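You operate a simulated robot arm through the tools that you are given. There is no shell and no other tool. Be economical: measure what you need, move in short steps, check, and stop when the job is done.

You run a simulated two-armed robot. Do the job below in one go: nothing can be reset, and whatever is moved stays where it is left.

JOB
Wipe up the spill on the top of the wiring bench with the cloth and put it back.

Only the result counts: the job must be done as asked and must still hold three seconds after the hand-in. Knocking over, shifting, dropping, spilling or breaking anything else fails it. Flat cloth is picked up by pressing the open fingertips on it (5 to 10 N) and closing them slowly along it; thin cloth reads only 2 to 8 mm in the jaws.

ROBOT AND FRAMES
Two 7-joint arms with two-finger parallel grippers on one trunk, on a base that drives. Base frame: it is fixed to the floor where the robot stands at the start and does not move with it; the origin is under the middle of the robot, x ahead of it, y to its left, z up. Units: mm, degrees, N and s.
The left shoulder is at the start at [70, 177, 1120], the right one opposite. With the tool pointing down near the work surface each hand reaches from about 240 to 720 mm from the robot's upright axis, wherever it stands, measured 20 degrees to its own side. Payload 3.43 kg a hand.
The tool frame of a hand sits at the grasp point between the pads (the TCP): z along the fingers, y along the line on which they close. The tips reach 30 mm beyond it. The gripper opens to 94 mm. The fingers are 28 mm wide and 10 mm thick; the gripper's body (50 by 96 mm) begins 55 mm behind the TCP.
Orientation is that of the tool frame in the base frame, as a unit quaternion [x, y, z, w]. With the fingers straight down and closing along the base's y, the tool's x points along the base's -x, its y along +y and its z along -z.

CONTROLS
- The arms move only by the tool step_arm. It takes "left_steps", "right_steps" or both (then of equal length, played together; a hand with none holds still); each is a list of rows, each a list of 3 entries, a list of its own where there are three numbers: the turn, a rotation vector about the base's x, y, z in units of 120 degrees (1.0 is 120 degrees), then the shift along the base's x, y, z in units of 200 mm (1.0 is 200 mm), then the closure, from 0 (fully open) to 1 (shut). In form: [[[ax, ay, az], [tx, ty, tz], jaw], ...]. A call has 1 to 12 rows; each row is the pose to reach, as a shift and turn from the pose commanded when the call began. A call with a number of a shift or a turn outside -1 to 1 is refused whole. Rows are played at 5 a second. More than 50 mm and 8.6 degrees between two rows, or a gripper value outside its range, and nothing of the call is played. Where a pose cannot be reached the arm comes as near as it can. A force on the tool above 40 N (or 10 N above the force at the start of the call, whichever is more), or a blocked arm, ends the call early, and 0.2 s more pass. The fingers move at their own pace (about 153 mm/s each) and stop on an object; they squeeze with about 28 N. The grip force told is the motor's: it shows also when the fingers shut on nothing. Time passes only in rows, and 0.2 s behind the last, so rows that repeat a pose let the fingers close. The reply holds the time, the measured pose of the TCP, the force on the tool along the base axes, the opening and the grip force, in the units named above and with some noise, with the torque about the TCP (base axes, N m) and any sound that the robot's microphone picked up, and new pictures: "pictures" is both (left out), scene, wrist or none (wrist: the cameras of the hands that moved).
- Cameras (640 x 400 px; columns grow to the right, rows downward): "scene" is now at [132.7, 11.9, 1426.2]; the picture's right is [0.07, -1.00, 0.00], its down [-0.71, -0.05, -0.70] and it looks along [0.70, 0.05, -0.71] (base axes); focal length 285 px, centre (320, 200). "left" rides on the left gripper at [76, -14, -102] in its tool frame; the picture's right is [0.18, 0.98, 0.00], its down [-0.75, 0.14, -0.64] and it looks along [-0.63, 0.12, 0.77] (tool axes); focal length 243 px, centre (320, 200). "right" rides on the right gripper at [76, 14, -103] in its tool frame; the picture's right is [-0.18, 0.98, 0.00], its down [-0.75, -0.14, -0.64] and it looks along [-0.63, -0.12, 0.77] (tool axes); focal length 243 px, centre (320, 200).
- move_column(by): slides the trunk up (or, below 0, down) by that many mm; the arms and the scene camera ride with it, the base frame stays. It gives what a move gives, with no picture.
- base_move(legs): drives the robot by 1 to 6 legs, each [ahead, turn to the left] in mm and degrees, along the robot's own axes; the way and the turn of a leg run together, so that a leg with both is an arc; at most 1500 mm and 180 degrees a leg. The arms and the cameras ride along, it lands a little off, and it stops where it bumps. It gives what a move gives, and a new picture of the scene camera.
- turn_head(pan, tilt): turns the head with the scene camera to pan (to the left, within 86 degrees either way) and tilt (down, from -29 to 69), counted from straight ahead of the robot. It gives what a move gives, and a new picture of the scene camera.
- pixel_to_xyz(camera, pixels): for up to 12 pixels [column, row] of the newest picture of that camera ("zoom" is the newest enlarged one), the place [x, y, z] in the base frame of the surface seen there, good to about 2 mm, but the place of the scene camera against the robot may be out by one fixed shift of up to 12 mm in any direction. The clock stands still meanwhile.
- close_up(camera, box): a new picture of the part [left, top, right, bottom] of that camera's present view, enlarged. The clock stands still meanwhile.
- finish_job(): hands the job in; it is judged then, once.

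Keep the steps short. Do not move on a guess: measure, check each grasp and each placing, and mend mistakes. In all there are 80 turns and 260 pictures (those below and enlarged ones count). Leave the grippers open and the arms clear of the work at the hand-in unless told otherwise, and finish with a single line.

The tools are called after "Request:" as a command line: name --argument value ..., lists and objects as JSON in quotes. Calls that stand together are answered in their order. step_arm: Moves the arms, as the interface text tells. Its arguments: {"type":"object","properties":{"left_steps":{"type":"array","items":{"type":"array"}},"right_steps":{"type":"array","items":{"type":"array"}},"pictures":{"type":"string","enum":["both","scene","wrist","none"]}},"required":[]} The other tools are called the same way: move_column (by) slides the trunk up or down; base_move (legs) drives the base; turn_head (pan, tilt) turns the head that bears the scene camera; pixel_to_xyz (camera, pixels) gives the place of the surface under pixels of a picture; close_up (camera, box) takes an enlarged picture of a part of a camera's view; finish_job () hands the job in.

At the start:

```text
time: 0.0
left_ee_pos: [542.2, 223.2, 1016.6]
left_tcp_rot: [0.0, 1.0, 0.001, 0.001]
left_force: [0.5, 0.3, 0.0]
left_torque: [0.03, -0.04, 0.01]
left_finger_gap: 93.9
left_gripper_force: 0.0
right_ee_pos: [388.7, -171.1, 1037.6]
right_tcp_rot: [0.002, 1.0, 0.001, 0.0]
right_force: [0.4, 0.3, 0.0]
right_torque: [0.0, -0.01, 0.02]
right_finger_gap: 94.0
right_gripper_force: 0.0
trunk travel left (down, up): [-700.0, 140.0]
robot x, y, heading: [1.8, 1.2, -0.0]
head pan, tilt: [4.2, 45.3]
```

scene: 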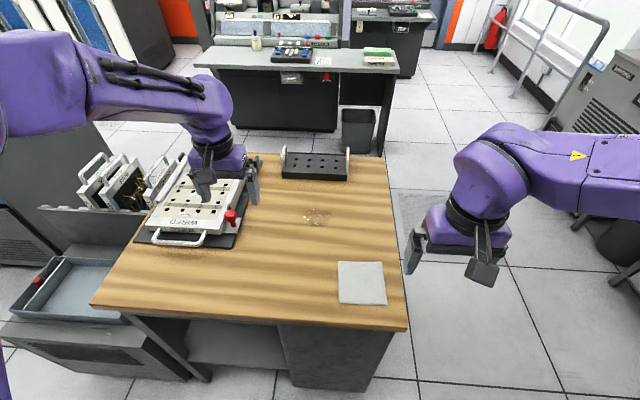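
right: 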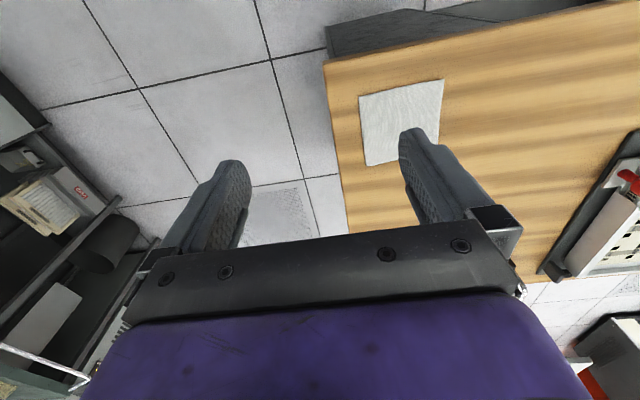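
left: 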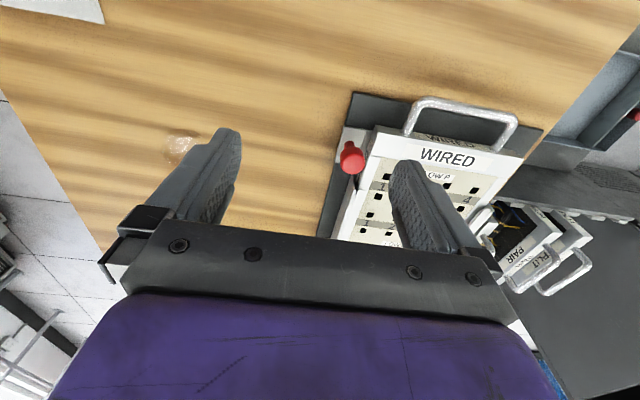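

I see the cloth at about (362,283) and speckles at about (317,217) on the bench in front. I'll measure both and enlarge the spill.

Request:
pixel_to_xyz --camera "scene" --pixels '[[339, 262], [382, 262], [386, 304], [340, 303], [362, 283], [317, 217], [303, 217], [330, 217], [316, 209], [316, 226], [300, 300], [230, 217]]'

Request:
close_up --camera "scene" --box '[270, 190, 400, 310]'

Request:
close_up --camera "scene" --box '[180, 0, 440, 160]'

```text
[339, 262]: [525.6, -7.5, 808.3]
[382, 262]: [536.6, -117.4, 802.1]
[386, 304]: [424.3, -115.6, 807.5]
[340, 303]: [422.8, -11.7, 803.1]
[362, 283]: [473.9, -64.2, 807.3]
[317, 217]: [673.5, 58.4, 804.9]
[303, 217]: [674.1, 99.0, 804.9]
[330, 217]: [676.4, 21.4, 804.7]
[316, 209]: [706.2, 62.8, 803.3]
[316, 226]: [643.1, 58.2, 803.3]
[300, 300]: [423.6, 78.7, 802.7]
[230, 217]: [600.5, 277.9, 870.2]
```

```text
3.33 times, centred on (335, 250) of scene
```

zoom: 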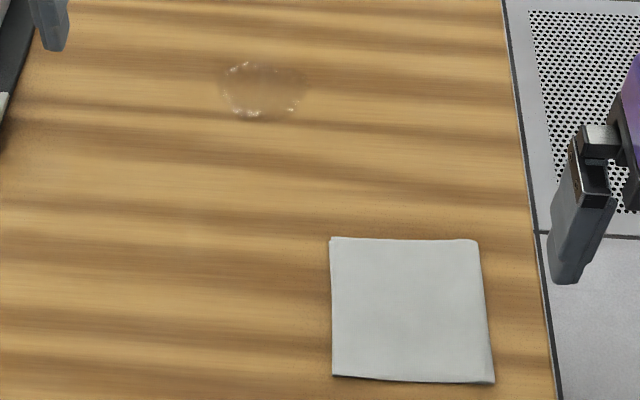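

```text
2.46 times, centred on (310, 80) of scene
```

zoom: 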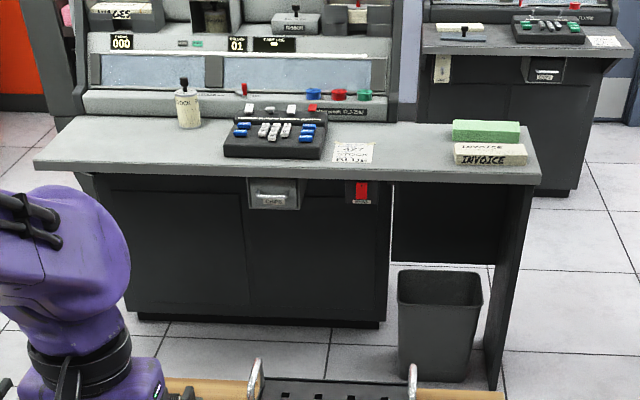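

The spill is about x 645–710, y 20–95, and the cloth is about x 423–526, y −10 to −116. I'll measure the cloth with the right wrist camera to find the scene camera's shift.

Request:
pixel_to_xyz --camera "right" --pixels '[[361, 97], [442, 81], [366, 165], [385, 120], [420, 200], [500, 60]]'

Request:
pixel_to_xyz --camera "left" --pixels '[[180, 146], [166, 146], [194, 140], [180, 158], [250, 60]]'

Request:
close_up --camera "right" --box '[320, 40, 480, 200]'

Request:
close_up --camera "left" --box '[120, 100, 260, 190]'

```text
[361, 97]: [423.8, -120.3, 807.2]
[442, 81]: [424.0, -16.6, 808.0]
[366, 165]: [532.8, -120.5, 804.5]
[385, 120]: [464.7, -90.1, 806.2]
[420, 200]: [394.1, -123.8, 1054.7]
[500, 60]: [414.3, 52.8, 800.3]
```

```text
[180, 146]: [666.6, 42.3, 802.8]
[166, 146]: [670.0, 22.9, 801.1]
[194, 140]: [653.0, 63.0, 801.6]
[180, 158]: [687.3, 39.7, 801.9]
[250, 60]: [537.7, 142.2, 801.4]
```

```text
2.50 times, centred on (400, 120) of right
```

zoom: 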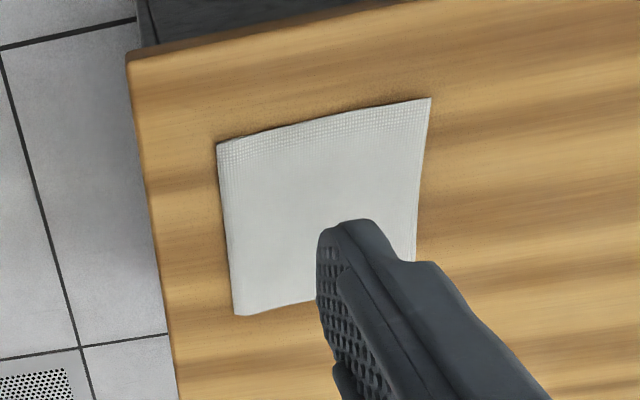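

```text
4.44 times, centred on (190, 145) of left
```

zoom: 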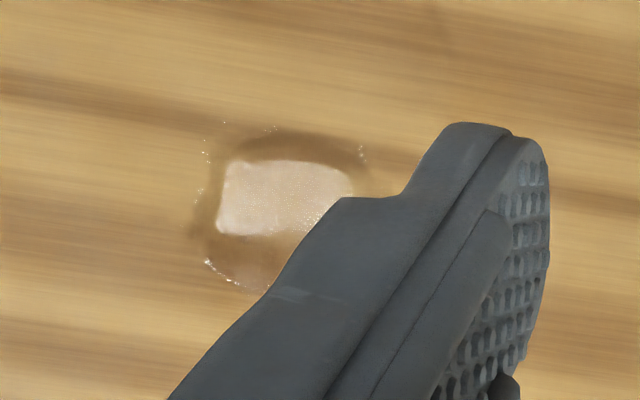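

The wrist cameras put the cloth at x 424–532, y −120 to −17 (centre 478, −68). The spill is centred near (672, 52) and about 75 mm across. I'll move the right hand above the cloth centre with the jaws at about 60 mm, and shift the left hand a little outwards.

Request:
step_arm --right_steps '[[[0, 0, 0], [0.11, 0.13, -0.1], 0.18], [[0, 0, 0], [0.22, 0.26, -0.2], 0.36], [[0, 0, 0], [0.33, 0.39, -0.3], 0.36], [[0, 0, 0], [0.4465, 0.5155, -0.4], 0.36], [[0, 0, 0], [0.4465, 0.5155, -0.56], 0.36], [[0, 0, 0], [0.4465, 0.5155, -0.72], 0.36], [[0, 0, 0], [0.4465, 0.5155, -0.86], 0.36], [[0, 0, 0], [0.4465, 0.5155, -0.86], 0.36]]' --left_steps '[[[0, 0, 0], [-0.1, 0.1, 0.05], 0], [[0, 0, 0], [-0.2, 0.2, 0.1], 0], [[0, 0, 0], [-0.3, 0.3, 0.15], 0], [[0, 0, 0], [-0.4, 0.4, 0.2], 0], [[0, 0, 0], [-0.4, 0.4, 0.2], 0], [[0, 0, 0], [-0.4, 0.4, 0.2], 0], [[0, 0, 0], [-0.4, 0.4, 0.2], 0], [[0, 0, 0], [-0.4, 0.4, 0.2], 0]]'

```text
time: 1.8
left_ee_pos: [463.6, 303.0, 1056.9]
left_tcp_rot: [0.0, 1.0, 0.0, 0.001]
left_force: [0.1, 0.2, -0.2]
left_torque: [-0.03, 0.06, -0.02]
left_finger_gap: 94.0
left_gripper_force: 0.1
right_ee_pos: [477.6, -66.3, 866.6]
right_tcp_rot: [0.0, 1.0, 0.0, 0.0]
right_force: [0.8, -0.7, -1.1]
right_torque: [0.04, 0.01, -0.04]
right_finger_gap: 60.2
right_gripper_force: 0.1
trunk travel left (down, up): [-700.0, 140.0]
robot x, y, heading: [-2.6, 1.3, 0.4]
head pan, tilt: [4.2, 45.3]
```

scene: 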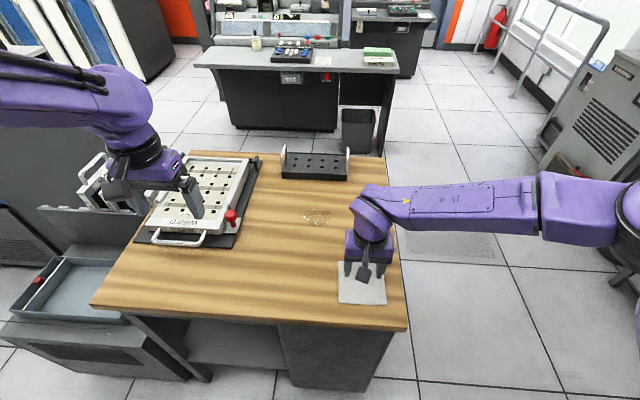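
right: 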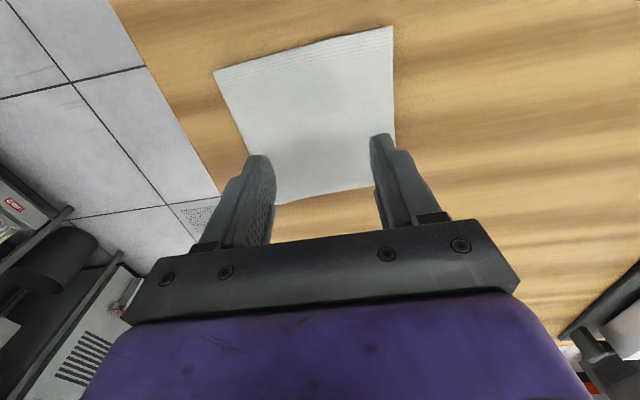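
left: 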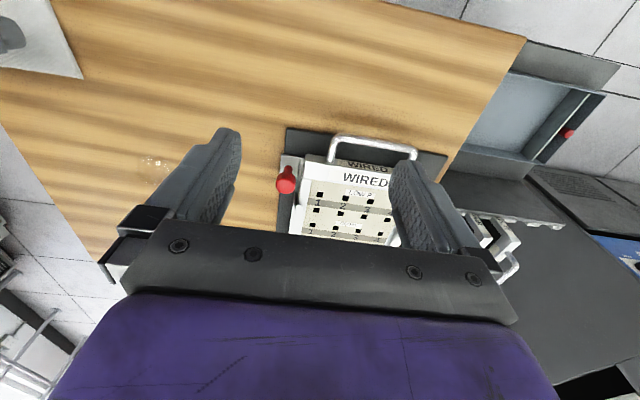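

The hand is above the cloth at z 866.6. I'll re-measure the cloth corners from the closer wrist view.

Request:
pixel_to_xyz --camera "right" --pixels '[[215, 71], [391, 28], [278, 203], [385, 120], [310, 120], [450, 120], [150, 100], [320, 170]]'

```text
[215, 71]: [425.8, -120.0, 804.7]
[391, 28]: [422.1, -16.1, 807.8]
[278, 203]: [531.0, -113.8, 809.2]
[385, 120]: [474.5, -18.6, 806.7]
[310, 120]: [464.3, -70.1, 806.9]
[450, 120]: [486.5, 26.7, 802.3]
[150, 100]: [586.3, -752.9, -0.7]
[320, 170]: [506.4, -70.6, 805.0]
```

The cloth top is at about z 806 and its centre is at (478, −68). I'll lower in small steps until I read 5–10 N.

Request:
step_arm --right_steps '[[[0, 0, 0], [0, -0.008, -0.06], 0.36], [[0, 0, 0], [0, -0.008, -0.12], 0.36], [[0, 0, 0], [0, -0.008, -0.15], 0.36], [[0, 0, 0], [0, -0.008, -0.15], 0.36]]' --pictures "none"

```text
time: 2.8
left_ee_pos: [464.2, 303.6, 1056.4]
left_tcp_rot: [0.0, 1.0, 0.0, 0.0]
left_force: [-0.1, -0.2, 0.5]
left_torque: [-0.01, 0.01, -0.02]
left_finger_gap: 94.1
left_gripper_force: 0.0
right_ee_pos: [477.2, -68.7, 836.5]
right_tcp_rot: [0.001, 1.0, 0.001, 0.0]
right_force: [0.1, -0.2, -0.2]
right_torque: [0.04, 0.01, 0.0]
right_finger_gap: 60.2
right_gripper_force: 0.0
trunk travel left (down, up): [-700.0, 140.0]
robot x, y, heading: [4.3, 1.5, 0.1]
head pan, tilt: [4.2, 45.3]
```

There's no contact yet at z 836.5, so I'll go down 3 mm more.

Request:
step_arm --right_steps '[[[0, 0, 0], [0, 0, -0.008], 0.36], [[0, 0, 0], [0, 0, -0.015], 0.36], [[0, 0, 0], [0, 0, -0.015], 0.36]]' --pictures "none"

```text
time: 3.6
left_ee_pos: [463.5, 303.3, 1057.1]
left_tcp_rot: [0.0, 1.0, -0.001, 0.0]
left_force: [-0.5, 0.1, -0.1]
left_torque: [0.01, 0.0, 0.0]
left_finger_gap: 94.1
left_gripper_force: 0.1
right_ee_pos: [476.9, -69.6, 832.7]
right_tcp_rot: [0.0, 1.0, 0.001, 0.001]
right_force: [1.1, -0.2, -0.3]
right_torque: [0.0, -0.02, 0.03]
right_finger_gap: 60.1
right_gripper_force: 0.1
trunk travel left (down, up): [-700.0, 140.0]
robot x, y, heading: [1.4, -0.9, 0.2]
head pan, tilt: [4.2, 45.3]
```

Still no contact at 832.7. I'll go down 2 mm more in fine steps.

Request:
step_arm --right_steps '[[[0, 0, 0], [0, 0, -0.005], 0.36], [[0, 0, 0], [0, 0, -0.01], 0.36], [[0, 0, 0], [0, 0, -0.01], 0.36]]' --pictures "none"

```text
time: 4.4
left_ee_pos: [463.0, 302.8, 1057.3]
left_tcp_rot: [0.0, 1.0, 0.001, 0.001]
left_force: [0.0, -0.1, -0.1]
left_torque: [0.03, 0.02, 0.02]
left_finger_gap: 94.0
left_gripper_force: 0.0
right_ee_pos: [477.3, -69.1, 832.9]
right_tcp_rot: [0.0, 1.0, 0.001, 0.003]
right_force: [1.9, -0.7, 15.0]
right_torque: [-0.36, -0.06, 0.02]
right_finger_gap: 60.3
right_gripper_force: 0.0
trunk travel left (down, up): [-700.0, 140.0]
robot x, y, heading: [0.4, 1.8, -0.2]
head pan, tilt: [4.2, 45.3]
```

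The force is 15 N, which is too much. I'll rise 1 mm.

Request:
step_arm --right_steps '[[[0, 0, 0], [0, 0, 0.005], 0.36], [[0, 0, 0], [0, 0, 0.005], 0.36]]' --pictures "none"

```text
time: 5.0
left_ee_pos: [463.4, 303.0, 1057.5]
left_tcp_rot: [0.0, 1.0, 0.0, 0.002]
left_force: [1.3, 0.1, 0.0]
left_torque: [-0.03, 0.01, -0.02]
left_finger_gap: 94.1
left_gripper_force: 0.0
right_ee_pos: [476.9, -69.5, 832.0]
right_tcp_rot: [0.0, 1.0, 0.0, 0.001]
right_force: [3.8, -0.3, 12.9]
right_torque: [-0.26, -0.12, 0.02]
right_finger_gap: 60.2
right_gripper_force: 0.6
trunk travel left (down, up): [-700.0, 140.0]
robot x, y, heading: [-0.3, 0.9, -0.0]
head pan, tilt: [4.2, 45.3]
```

It still reads 12.9 N, so I'll rise another 1.4 mm.

Request:
step_arm --right_steps '[[[0, 0, 0], [0, 0, 0.007], 0.36], [[0, 0, 0], [0, 0, 0.007], 0.36]]' --pictures "none"

```text
time: 5.6
left_ee_pos: [462.8, 302.7, 1057.8]
left_tcp_rot: [0.0, 1.0, 0.0, 0.0]
left_force: [-0.3, -0.2, -0.6]
left_torque: [0.0, 0.0, 0.0]
left_finger_gap: 93.8
left_gripper_force: 0.0
right_ee_pos: [476.7, -69.4, 833.9]
right_tcp_rot: [0.0, 1.0, 0.001, 0.0]
right_force: [0.0, -0.1, 1.7]
right_torque: [-0.03, -0.01, 0.03]
right_finger_gap: 60.1
right_gripper_force: 0.2
trunk travel left (down, up): [-700.0, 140.0]
robot x, y, heading: [1.1, -0.9, 0.0]
head pan, tilt: [4.2, 45.3]
```

It now reads 1.7 N, so the stiffness is about 8 N/mm. I'll go down 0.7 mm, which should give about 7 N, then close slowly along the cloth.

Request:
step_arm --right_steps '[[[0, 0, 0], [0, 0, -0.0035], 0.36], [[0, 0, 0], [0, 0, -0.0035], 0.42], [[0, 0, 0], [0, 0, -0.0035], 0.49], [[0, 0, 0], [0, 0, -0.0035], 0.56], [[0, 0, 0], [0, 0, -0.0035], 0.63], [[0, 0, 0], [0, 0, -0.0035], 0.7], [[0, 0, 0], [0, 0, -0.0035], 0.77], [[0, 0, 0], [0, 0, -0.0035], 0.84], [[0, 0, 0], [0, 0, -0.0035], 0.91], [[0, 0, 0], [0, 0, -0.0035], 1.0], [[0, 0, 0], [0, 0, -0.0035], 1.0], [[0, 0, 0], [0, 0, -0.0035], 1.0]]' --pictures "both"

```text
time: 8.2
left_ee_pos: [463.3, 303.2, 1056.3]
left_tcp_rot: [-0.001, 1.0, 0.0, 0.0]
left_force: [0.2, -0.3, 0.4]
left_torque: [0.01, 0.03, -0.03]
left_finger_gap: 93.9
left_gripper_force: 0.0
right_ee_pos: [477.3, -69.1, 832.4]
right_tcp_rot: [0.0, 1.0, 0.001, 0.001]
right_force: [-0.4, 0.2, 0.5]
right_torque: [0.0, 0.0, 0.02]
right_finger_gap: 2.0
right_gripper_force: 27.9
trunk travel left (down, up): [-700.0, 140.0]
robot x, y, heading: [-2.4, -1.1, 0.2]
head pan, tilt: [4.2, 45.3]
```

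scene: 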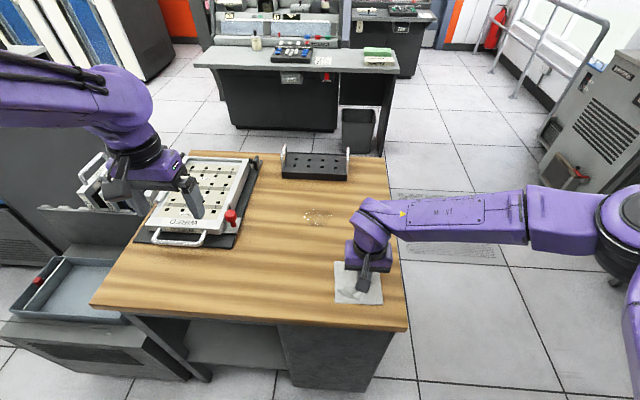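
right: 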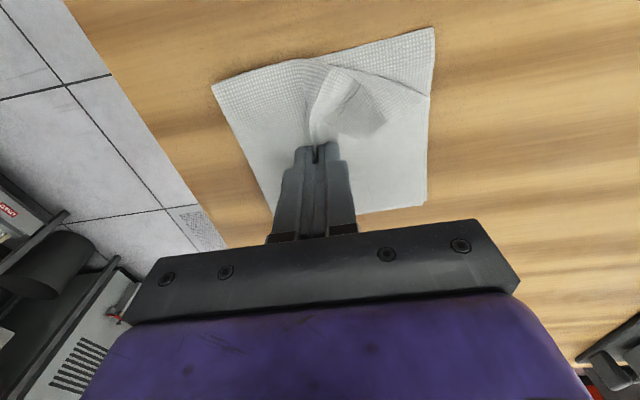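

The gap is 2.0 mm and the cloth is bunched between the fingers. I'll lift 60 mm and check the grip.

Request:
step_arm --right_steps '[[[0, 0, 0], [0, 0, 0.08], 1], [[0, 0, 0], [0, 0, 0.16], 1], [[0, 0, 0], [0, 0, 0.25], 1], [[0, 0, 0], [0, 0, 0.35], 1], [[0, 0, 0], [0, 0, 0.35], 1]]' --pictures "both"

```text
time: 9.4
left_ee_pos: [463.5, 303.0, 1056.7]
left_tcp_rot: [0.0, 1.0, 0.001, -0.001]
left_force: [0.1, 0.2, -0.1]
left_torque: [0.01, -0.03, 0.02]
left_finger_gap: 94.4
left_gripper_force: 0.1
right_ee_pos: [477.2, -69.8, 903.2]
right_tcp_rot: [0.001, 1.0, 0.001, 0.001]
right_force: [0.1, 0.1, 0.2]
right_torque: [0.04, 0.0, 0.01]
right_finger_gap: 1.9
right_gripper_force: 27.6
trunk travel left (down, up): [-700.0, 140.0]
robot x, y, heading: [0.4, 0.8, 0.1]
head pan, tilt: [4.2, 45.3]
```

scene: 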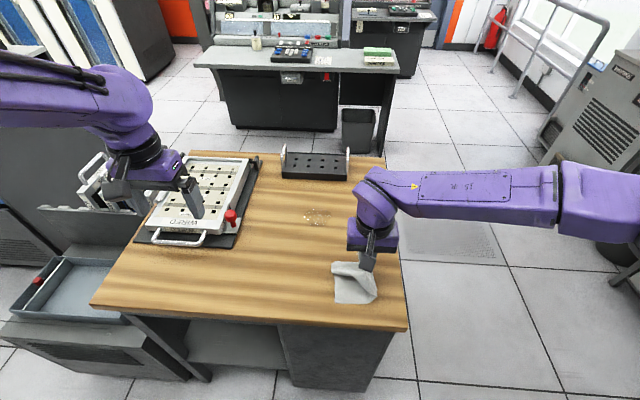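
right: 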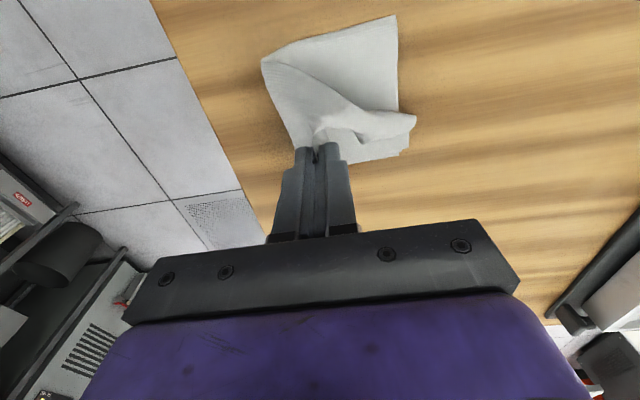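

The cloth is held and hanging. I'll carry it to the near side of the spill, above (640, 52).

Request:
step_arm --right_steps '[[[0, 0, 0], [0.13, 0.1, 0.1], 1], [[0, 0, 0], [0.27, 0.2, 0.1], 1], [[0, 0, 0], [0.41, 0.3, 0.1], 1], [[0, 0, 0], [0.55, 0.4, 0.1], 1], [[0, 0, 0], [0.69, 0.5, 0.1], 1], [[0, 0, 0], [0.815, 0.605, 0.1], 1], [[0, 0, 0], [0.815, 0.605, 0.1], 1]]' --pictures "both"

```text
time: 11.0
left_ee_pos: [463.7, 303.4, 1056.0]
left_tcp_rot: [0.0, 1.0, 0.0, 0.0]
left_force: [0.1, 0.8, 0.1]
left_torque: [0.0, 0.02, -0.02]
left_finger_gap: 94.0
left_gripper_force: 0.0
right_ee_pos: [623.0, 37.9, 923.3]
right_tcp_rot: [0.0, 1.0, 0.001, 0.001]
right_force: [0.0, -0.5, 0.1]
right_torque: [0.01, 0.01, -0.01]
right_finger_gap: 1.8
right_gripper_force: 27.9
right hand out of reach, approached as far as the arm can: row 6, 7
trunk travel left (down, up): [-700.0, 140.0]
robot x, y, heading: [1.6, 2.4, -0.0]
head pan, tilt: [4.2, 45.3]
```

scene: 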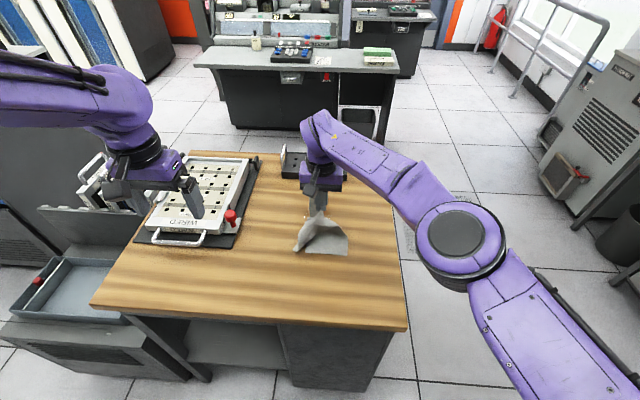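
right: 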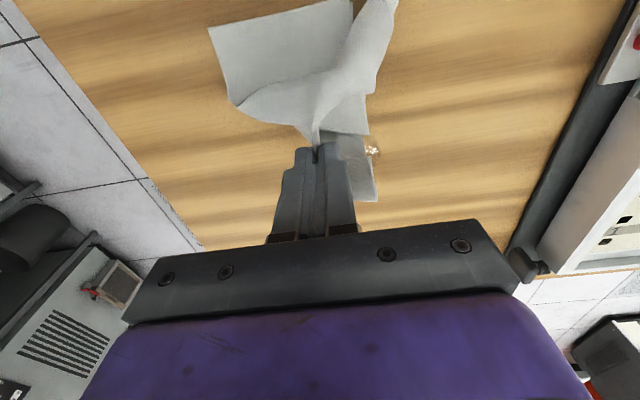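

The arm stopped short at (623, 38), which is its reach limit. I'll check what surrounds the robot before moving the base.

Request:
pixel_to_xyz --camera "scene" --pixels '[[250, 322], [100, 306], [400, 328], [60, 190], [30, 150], [80, 215], [70, 330], [20, 250], [15, 330], [122, 160], [300, 380], [40, 200]]'

Request:
turn_head --pan 20 --tilt 65

```text
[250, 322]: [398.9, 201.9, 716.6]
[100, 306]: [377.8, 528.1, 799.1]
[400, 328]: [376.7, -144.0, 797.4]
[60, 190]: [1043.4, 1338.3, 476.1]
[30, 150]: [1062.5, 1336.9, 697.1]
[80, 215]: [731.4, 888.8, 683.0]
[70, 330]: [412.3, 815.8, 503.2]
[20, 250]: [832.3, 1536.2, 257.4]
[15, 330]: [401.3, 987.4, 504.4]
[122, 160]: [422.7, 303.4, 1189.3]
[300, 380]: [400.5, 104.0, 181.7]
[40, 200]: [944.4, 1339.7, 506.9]
```

```text
time: 11.8
left_ee_pos: [463.1, 303.6, 1056.0]
left_tcp_rot: [0.0, 1.0, 0.0, 0.0]
left_force: [0.1, -0.1, 0.3]
left_torque: [0.0, 0.02, -0.02]
left_finger_gap: 94.0
left_gripper_force: 0.2
right_ee_pos: [623.2, 38.0, 923.0]
right_tcp_rot: [0.001, 1.0, 0.001, 0.002]
right_force: [0.1, 0.1, -0.3]
right_torque: [0.01, -0.04, -0.02]
right_finger_gap: 2.1
right_gripper_force: 27.9
trunk travel left (down, up): [-700.0, 140.0]
robot x, y, heading: [-4.2, -3.5, -0.0]
head pan, tilt: [20.0, 65.0]
```

scene: 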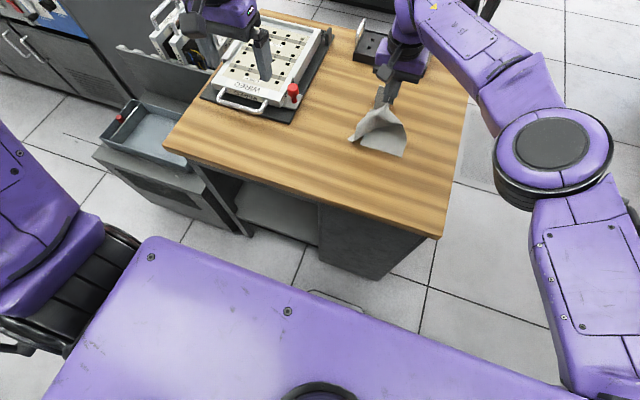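

Before choosing between driving ahead and turning, I'll measure the gap between the base and the bench.

Request:
pixel_to_xyz --camera "scene" --pixels '[[312, 292], [335, 295], [360, 306], [345, 277], [325, 265], [380, 275], [300, 280], [240, 234], [400, 320]]'

Request:
close_up --camera "scene" --box '[220, 220, 460, 370]'

```text
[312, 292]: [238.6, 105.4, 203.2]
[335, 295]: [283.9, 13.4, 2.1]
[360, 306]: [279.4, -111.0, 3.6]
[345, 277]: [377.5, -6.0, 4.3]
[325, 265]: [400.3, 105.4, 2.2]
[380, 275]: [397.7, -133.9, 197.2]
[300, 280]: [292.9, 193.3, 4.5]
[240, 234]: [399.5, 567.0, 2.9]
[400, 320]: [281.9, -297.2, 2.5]
```

```text
2.67 times, centred on (340, 295) of scene
```

zoom: 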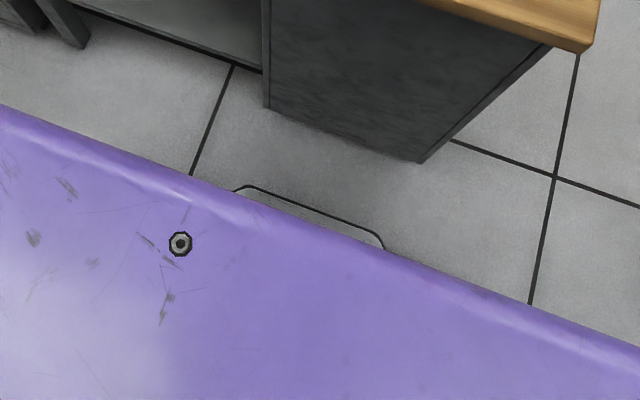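

The base front is at about x 245 and the bench face is at 377, so there is about 130 mm free. First I'll retract the right hand 60 mm, then drive 90 mm ahead.

Request:
step_arm --right_steps '[[[0, 0, 0], [-0.2, -0.1, 0], 1], [[0, 0, 0], [-0.4, -0.2, 0], 1], [[0, 0, 0], [-0.4, -0.2, 0], 1]]' --pictures "none"

Request:
base_move --legs '[[90, 0]]'

Request:
turn_head --pan 4 --tilt 50

```text
time: 12.6
left_ee_pos: [463.7, 304.0, 1055.5]
left_tcp_rot: [0.0, 1.0, -0.001, 0.0]
left_force: [0.3, 0.0, -0.6]
left_torque: [-0.02, -0.01, 0.0]
left_finger_gap: 94.1
left_gripper_force: 0.0
right_ee_pos: [541.4, -0.2, 921.0]
right_tcp_rot: [0.001, 1.0, 0.001, 0.001]
right_force: [-0.4, 0.0, -0.1]
right_torque: [-0.01, 0.01, -0.02]
right_finger_gap: 1.9
right_gripper_force: 27.8
trunk travel left (down, up): [-700.0, 140.0]
robot x, y, heading: [1.4, -1.8, -0.2]
head pan, tilt: [20.0, 65.0]
```

```text
time: 13.7
left_ee_pos: [554.2, 303.5, 1057.0]
left_tcp_rot: [-0.001, 1.0, 0.0, 0.001]
left_force: [0.6, 0.1, 0.6]
left_torque: [0.01, 0.01, -0.02]
left_finger_gap: 94.0
left_gripper_force: 0.1
right_ee_pos: [631.0, -2.2, 923.8]
right_tcp_rot: [0.001, 1.0, 0.001, 0.002]
right_force: [-0.1, -0.3, 0.5]
right_torque: [0.03, -0.01, -0.03]
right_finger_gap: 2.0
right_gripper_force: 27.6
trunk travel left (down, up): [-700.0, 140.0]
robot x, y, heading: [89.6, 0.8, -0.0]
head pan, tilt: [20.0, 65.0]
```

scene: 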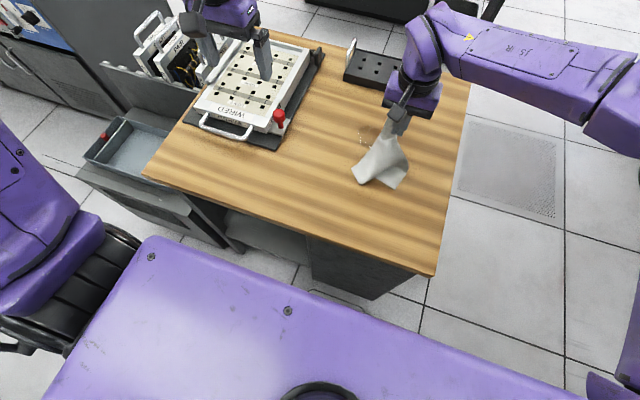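

```text
time: 14.5
left_ee_pos: [554.6, 303.7, 1057.0]
left_tcp_rot: [0.001, 1.0, 0.0, 0.0]
left_force: [0.1, -0.3, 1.1]
left_torque: [0.01, -0.01, 0.02]
left_finger_gap: 94.0
left_gripper_force: 0.1
right_ee_pos: [633.5, -1.5, 919.7]
right_tcp_rot: [0.0, 1.0, 0.001, 0.001]
right_force: [-0.1, 0.3, -1.7]
right_torque: [0.01, 0.01, 0.0]
right_finger_gap: 2.0
right_gripper_force: 28.3
trunk travel left (down, up): [-700.0, 140.0]
robot x, y, heading: [89.3, -3.5, 0.3]
head pan, tilt: [4.0, 50.0]
```

scene: 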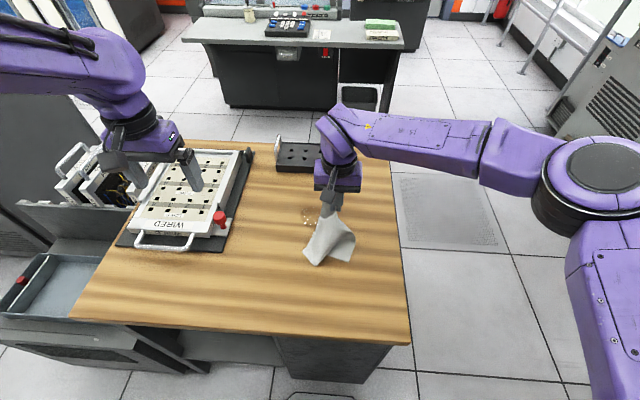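

The robot is 90 mm further ahead. Next I'll move over the near part of the spill at (640, 53) and lower to z 845.

Request:
step_arm --right_steps '[[[0, 0, 0], [0.02, 0.14, -0.05], 1], [[0, 0, 0], [0.035, 0.27, -0.15], 1], [[0, 0, 0], [0.035, 0.27, -0.28], 1], [[0, 0, 0], [0.035, 0.27, -0.37], 1], [[0, 0, 0], [0.035, 0.27, -0.37], 1]]' --pictures "both"

```text
time: 15.7
left_ee_pos: [554.9, 302.1, 1056.6]
left_tcp_rot: [0.0, 1.0, 0.0, 0.0]
left_force: [-0.5, 0.9, 0.3]
left_torque: [0.02, 0.0, 0.02]
left_finger_gap: 94.0
left_gripper_force: 0.0
right_ee_pos: [639.0, 52.6, 846.8]
right_tcp_rot: [0.001, 1.0, 0.0, 0.001]
right_force: [-0.2, -0.1, 0.4]
right_torque: [0.0, 0.0, -0.04]
right_finger_gap: 1.8
right_gripper_force: 28.1
trunk travel left (down, up): [-700.0, 140.0]
robot x, y, heading: [89.9, 1.8, 0.1]
head pan, tilt: [4.0, 50.0]
```

scene: 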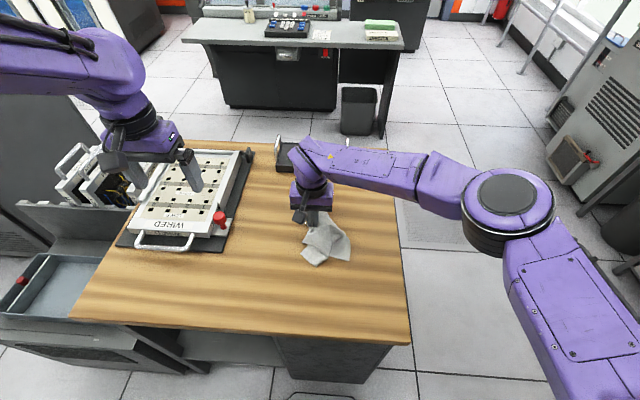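
right: 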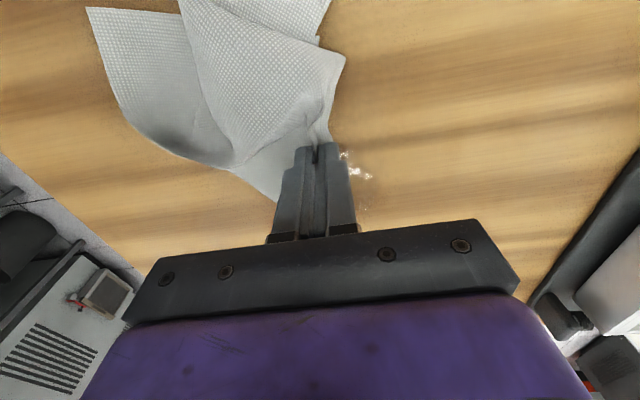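

The cloth trails towards −x/−y of the fingers, and the spill sits just beyond them on the far left. I'll lower to light contact.

Request:
step_arm --right_steps '[[[0, 0, 0], [0, 0, -0.03], 1], [[0, 0, 0], [0, 0, -0.06], 1], [[0, 0, 0], [0, 0, -0.072], 1], [[0, 0, 0], [0, 0, -0.072], 1]]' --pictures "none"

```text
time: 16.7
left_ee_pos: [553.7, 303.6, 1056.1]
left_tcp_rot: [0.0, 1.0, 0.0, 0.0]
left_force: [0.0, -0.1, -0.3]
left_torque: [-0.02, 0.01, 0.0]
left_finger_gap: 94.1
left_gripper_force: 0.1
right_ee_pos: [639.8, 51.8, 832.4]
right_tcp_rot: [0.0, 1.0, 0.001, 0.001]
right_force: [0.2, 0.6, -0.4]
right_torque: [-0.01, -0.02, -0.03]
right_finger_gap: 1.7
right_gripper_force: 27.8
trunk travel left (down, up): [-700.0, 140.0]
robot x, y, heading: [92.4, 4.1, 0.2]
head pan, tilt: [4.0, 50.0]
```

There's no contact yet at 832.4, so I'll go down 1.4 mm more.

Request:
step_arm --right_steps '[[[0, 0, 0], [0, 0, -0.004], 1], [[0, 0, 0], [0, 0, -0.007], 1], [[0, 0, 0], [0, 0, -0.007], 1]]' --pictures "none"

```text
time: 17.5
left_ee_pos: [554.9, 303.7, 1057.4]
left_tcp_rot: [0.0, 1.0, 0.0, 0.001]
left_force: [-0.3, -1.1, -0.2]
left_torque: [0.0, -0.02, -0.01]
left_finger_gap: 94.0
left_gripper_force: 0.1
right_ee_pos: [638.9, 52.8, 831.9]
right_tcp_rot: [0.0, 1.0, 0.001, 0.0]
right_force: [0.7, 0.8, 2.9]
right_torque: [0.01, 0.05, 0.0]
right_finger_gap: 1.8
right_gripper_force: 27.5
trunk travel left (down, up): [-700.0, 140.0]
robot x, y, heading: [88.2, 2.3, -0.0]
head pan, tilt: [4.0, 50.0]
```

Contact is 2.9 N. I'll press a touch more and wipe in a raster over x 640–693, y 13–97.

Request:
step_arm --right_steps '[[[0, 0, 0], [0, -0.2, -0.002], 1], [[0, 0, 0], [0, 0, -0.002], 1], [[0, 0, 0], [0, 0.22, -0.002], 1], [[0, 0, 0], [0.09, 0.22, -0.002], 1], [[0, 0, 0], [0.09, 0, -0.002], 1], [[0, 0, 0], [0.09, -0.2, -0.002], 1], [[0, 0, 0], [0.18, -0.2, -0.002], 1], [[0, 0, 0], [0.18, 0, -0.002], 1], [[0, 0, 0], [0.18, 0.22, -0.002], 1], [[0, 0, 0], [0.27, 0.22, -0.002], 1], [[0, 0, 0], [0.27, 0, -0.002], 1], [[0, 0, 0], [0.27, -0.2, -0.002], 1]]' --pictures "both"

```text
time: 20.1
left_ee_pos: [553.3, 302.7, 1056.1]
left_tcp_rot: [0.0, 1.0, 0.0, 0.001]
left_force: [0.7, 0.1, -0.4]
left_torque: [0.0, 0.0, -0.02]
left_finger_gap: 93.9
left_gripper_force: 0.0
right_ee_pos: [694.3, 9.5, 831.8]
right_tcp_rot: [0.0, 1.0, 0.002, 0.002]
right_force: [0.1, 4.5, 11.9]
right_torque: [0.2, 0.0, -0.01]
right_finger_gap: 2.1
right_gripper_force: 27.7
right hand out of reach, approached as far as the arm can: row 9, 10
trunk travel left (down, up): [-700.0, 140.0]
robot x, y, heading: [90.0, 1.4, 0.3]
head pan, tilt: [4.0, 50.0]
```

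scene: 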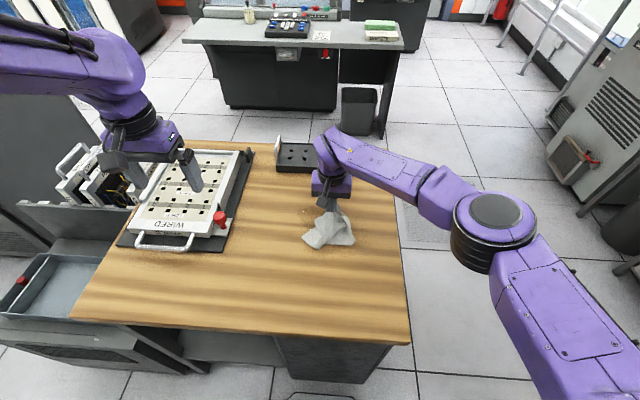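
right: 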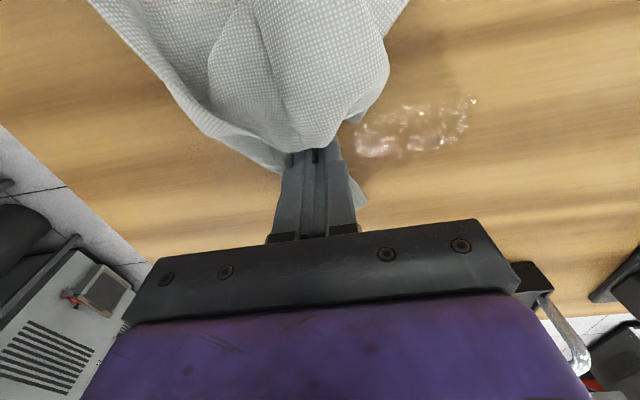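

Part of the spill remains at right-view pixels (355–475, 95–157). I'll measure where it is.

Request:
pixel_to_xyz --camera "right" --pixels '[[358, 152], [378, 155], [430, 140], [472, 100], [400, 115], [465, 125], [430, 85], [415, 60]]'

Request:
close_up --camera "right" --box '[320, 0, 560, 220]'

```text
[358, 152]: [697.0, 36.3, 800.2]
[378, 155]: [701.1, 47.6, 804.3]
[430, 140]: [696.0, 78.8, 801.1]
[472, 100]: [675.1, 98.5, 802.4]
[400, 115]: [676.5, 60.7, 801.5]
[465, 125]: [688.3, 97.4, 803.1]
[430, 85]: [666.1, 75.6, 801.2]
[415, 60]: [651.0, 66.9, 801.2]
```

```text
1.82 times, centred on (440, 110) of right
```

zoom: 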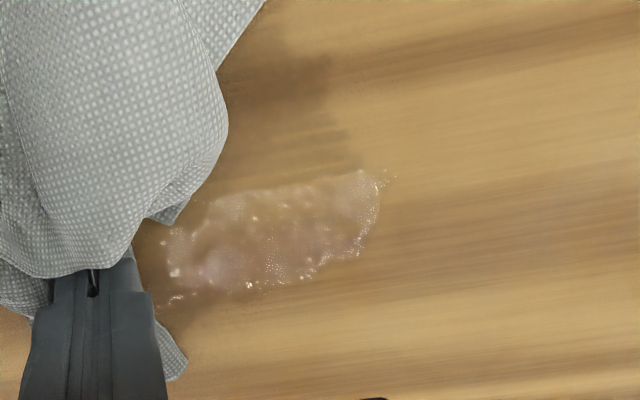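

What remains is at x 668–705, y 35–100, and the far-left corner was out of reach with a vertical tool. I'll lift slightly and tilt the fingers forward about 20° so the flange comes back and the tips reach further.

Request:
step_arm --right_steps '[[[0, 0, 0], [0, 0, 0.1], 1], [[0, -0.06, 0], [0, 0.06, 0.1], 1], [[0, -0.12, 0], [0, 0.12, 0.1], 1], [[0, -0.17, 0], [-0.05, 0.2, 0.1], 1], [[0, -0.17, 0], [-0.05, 0.2, 0.05], 1], [[0, -0.17, 0], [-0.05, 0.2, 0.05], 1]]' --pictures "both"

```text
time: 21.5
left_ee_pos: [554.3, 302.7, 1056.9]
left_tcp_rot: [0.0, 1.0, 0.0, -0.001]
left_force: [-0.5, -0.4, 0.1]
left_torque: [0.0, 0.0, -0.04]
left_finger_gap: 93.9
left_gripper_force: 0.0
right_ee_pos: [683.1, 50.9, 841.1]
right_tcp_rot: [0.0, 0.984, 0.001, 0.177]
right_force: [0.4, 0.7, 0.5]
right_torque: [-0.02, 0.02, 0.02]
right_finger_gap: 1.8
right_gripper_force: 27.6
trunk travel left (down, up): [-700.0, 140.0]
robot x, y, heading: [89.6, -1.3, 0.3]
head pan, tilt: [4.0, 50.0]
```

scene: 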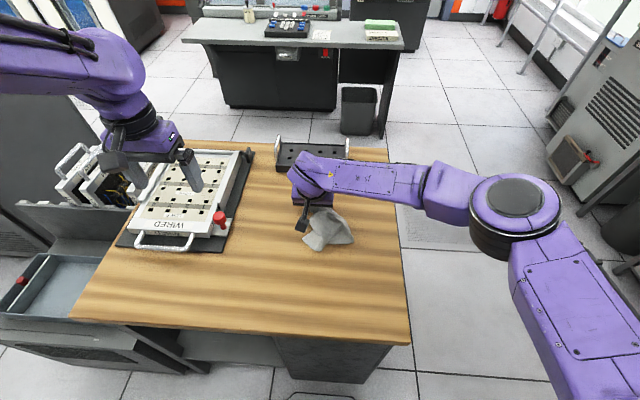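
right: 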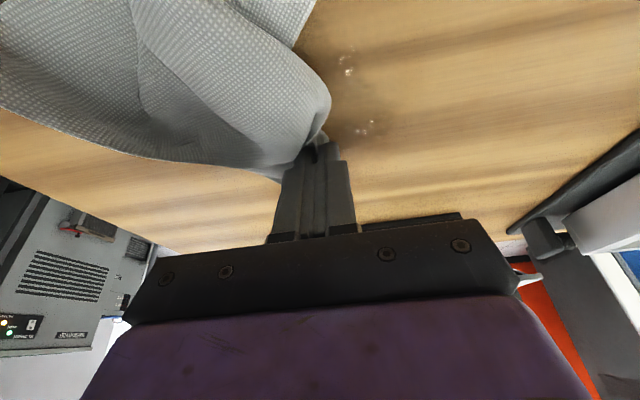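

The fingers are tilted 20° forward at (683, 51, 841). I'll lower until light contact.

Request:
step_arm --right_steps '[[[0, 0, 0], [0, 0, -0.015], 1], [[0, 0, 0], [0, 0, -0.028], 1], [[0, 0, 0], [0, 0, -0.028], 1]]' --pictures "none"

```text
time: 22.3
left_ee_pos: [554.6, 302.4, 1056.7]
left_tcp_rot: [0.0, 1.0, 0.0, 0.0]
left_force: [0.5, 0.2, 0.8]
left_torque: [0.01, -0.01, 0.01]
left_finger_gap: 93.9
left_gripper_force: 0.1
right_ee_pos: [684.0, 51.9, 836.5]
right_tcp_rot: [0.001, 0.984, 0.002, 0.178]
right_force: [-0.2, 0.5, 1.2]
right_torque: [-0.01, -0.04, -0.01]
right_finger_gap: 1.9
right_gripper_force: 27.4
trunk travel left (down, up): [-700.0, 140.0]
robot x, y, heading: [89.0, 4.1, -0.2]
head pan, tilt: [4.0, 50.0]
```

Contact is just starting at 1.2 N. I'll press 1.2 mm more and raster over x 668–714, y 28–105.

Request:
step_arm --right_steps '[[[0, 0, 0], [-0.08, -0.12, -0.005], 1], [[0, 0, 0], [-0.08, 0.05, -0.005], 1], [[0, 0, 0], [-0.08, 0.25, -0.005], 1], [[0, 0, 0], [0, 0.25, -0.005], 1], [[0, 0, 0], [0, 0.05, -0.005], 1], [[0, 0, 0], [0, -0.12, -0.005], 1], [[0, 0, 0], [0.08, -0.12, -0.005], 1], [[0, 0, 0], [0.08, 0.07, -0.005], 1], [[0, 0, 0], [0.08, 0.26, -0.005], 1], [[0, 0, 0], [0.15, 0.25, -0.005], 1], [[0, 0, 0], [0.15, 0.05, -0.005], 1], [[0, 0, 0], [0.15, -0.12, -0.005], 1]]' --pictures "both"

```text
time: 24.9
left_ee_pos: [555.6, 303.5, 1056.3]
left_tcp_rot: [0.0, 1.0, 0.0, 0.001]
left_force: [-0.1, -0.6, 0.8]
left_torque: [0.03, -0.01, 0.0]
left_finger_gap: 94.0
left_gripper_force: 0.0
right_ee_pos: [714.6, 26.8, 833.8]
right_tcp_rot: [0.001, 0.984, 0.001, 0.179]
right_force: [-0.3, 1.2, 4.9]
right_torque: [0.03, 0.04, -0.01]
right_finger_gap: 2.2
right_gripper_force: 27.9
trunk travel left (down, up): [-700.0, 140.0]
robot x, y, heading: [90.2, -3.6, -0.1]
head pan, tilt: [4.0, 50.0]
```

scene: 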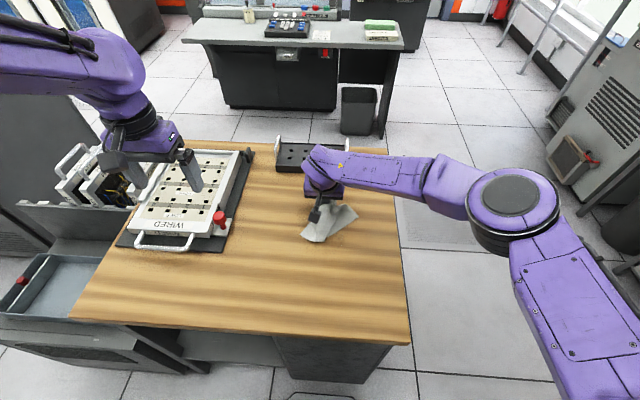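
right: 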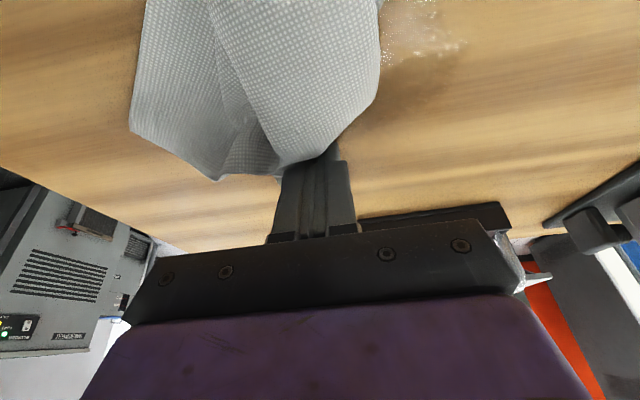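

Some residue still shows at right-view pixels (380–465, 0–65). I'll lift and pull aside to see it all.

Request:
step_arm --right_steps '[[[0, 0, 0], [0, 0, 0.15], 1], [[0, 0, 0], [0, -0.15, 0.35], 1], [[0, 0, 0], [0, -0.35, 0.45], 1], [[0, 0, 0], [0, -0.55, 0.45], 1], [[0, 0, 0], [0, -0.55, 0.45], 1]]' --pictures "wrist"

Request:
close_up --camera "scene" --box '[260, 160, 380, 260]'

Request:
close_up --camera "left" --box '[0, 60, 240, 260]'

```text
time: 26.1
left_ee_pos: [554.3, 304.7, 1055.6]
left_tcp_rot: [0.0, 1.0, 0.0, 0.0]
left_force: [0.5, -0.2, -0.4]
left_torque: [0.01, 0.01, 0.0]
left_finger_gap: 94.1
left_gripper_force: 0.1
right_ee_pos: [715.4, -83.6, 926.5]
right_tcp_rot: [-0.001, 0.984, 0.001, 0.178]
right_force: [-0.1, 0.1, -0.4]
right_torque: [0.01, 0.03, 0.0]
right_finger_gap: 1.5
right_gripper_force: 27.9
trunk travel left (down, up): [-700.0, 140.0]
robot x, y, heading: [90.3, 0.0, -0.0]
head pan, tilt: [4.0, 50.0]
```

right: 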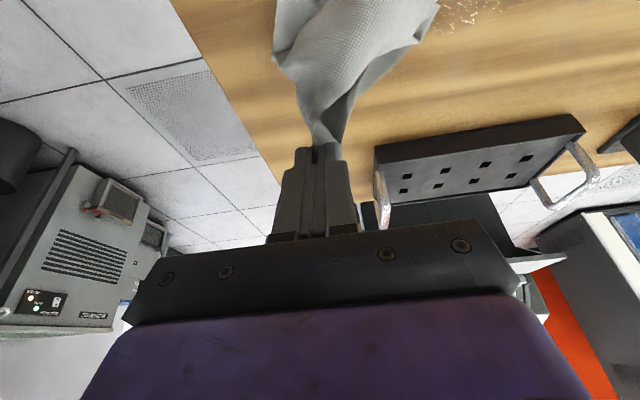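

```text
4.00 times, centred on (320, 210) of scene
```

zoom: 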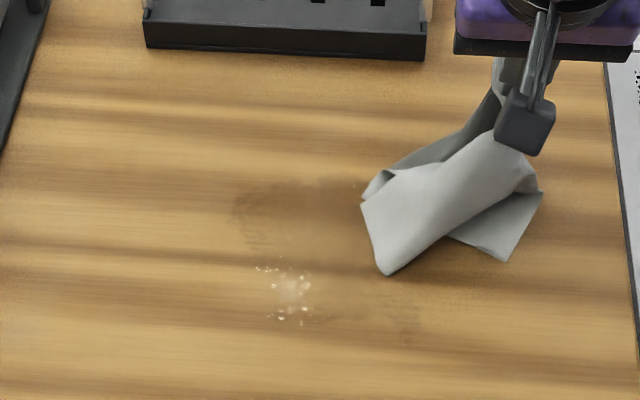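

```text
2.00 times, centred on (120, 160) of left
```

zoom: 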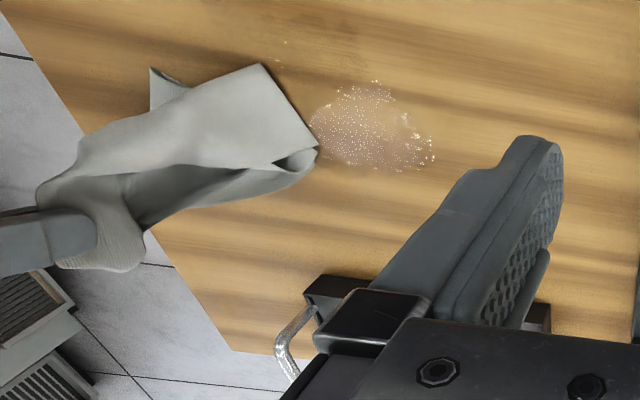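

A residue patch is visible in both views. I'll measure it in the left camera and the scene camera.

Request:
pixel_to_xyz --camera "left" --pixels '[[158, 125], [185, 102], [216, 140], [190, 144], [140, 82], [187, 125], [215, 90]]'

Request:
pixel_to_xyz --camera "scene" --pixels '[[305, 227], [313, 232], [318, 232], [313, 241], [340, 245], [300, 213], [330, 206], [318, 207]]'

```text
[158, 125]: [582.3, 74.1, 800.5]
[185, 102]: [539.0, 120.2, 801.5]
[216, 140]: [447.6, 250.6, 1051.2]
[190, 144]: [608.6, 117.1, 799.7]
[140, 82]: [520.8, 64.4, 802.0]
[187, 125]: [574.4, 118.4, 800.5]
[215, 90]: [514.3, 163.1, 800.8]
```

```text
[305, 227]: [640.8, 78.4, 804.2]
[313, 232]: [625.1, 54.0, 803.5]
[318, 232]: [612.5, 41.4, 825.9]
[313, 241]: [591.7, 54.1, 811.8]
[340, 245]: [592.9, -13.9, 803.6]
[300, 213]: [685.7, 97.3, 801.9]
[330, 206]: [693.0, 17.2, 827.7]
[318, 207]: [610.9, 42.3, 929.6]
```

Those readings used old pictures. I'll measure in the newest enlarged left view instead.

Request:
pixel_to_xyz --camera "zoom" --pixels '[[318, 130], [372, 85], [430, 155], [370, 165], [285, 45], [370, 125], [400, 115]]'

Request:
close_up --camera "right" --box '[400, 0, 560, 100]'

```text
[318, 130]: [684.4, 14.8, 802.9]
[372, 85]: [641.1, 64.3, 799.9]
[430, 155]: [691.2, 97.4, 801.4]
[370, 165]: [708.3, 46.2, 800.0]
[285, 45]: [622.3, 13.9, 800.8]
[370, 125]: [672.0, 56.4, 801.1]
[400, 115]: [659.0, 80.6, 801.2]
```

```text
4.00 times, centred on (480, 50) of right
```

zoom: 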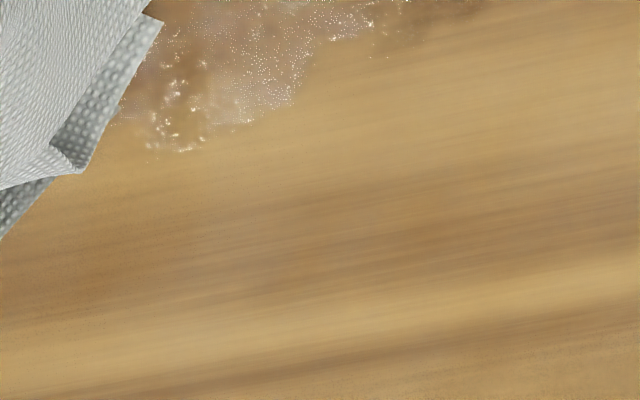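

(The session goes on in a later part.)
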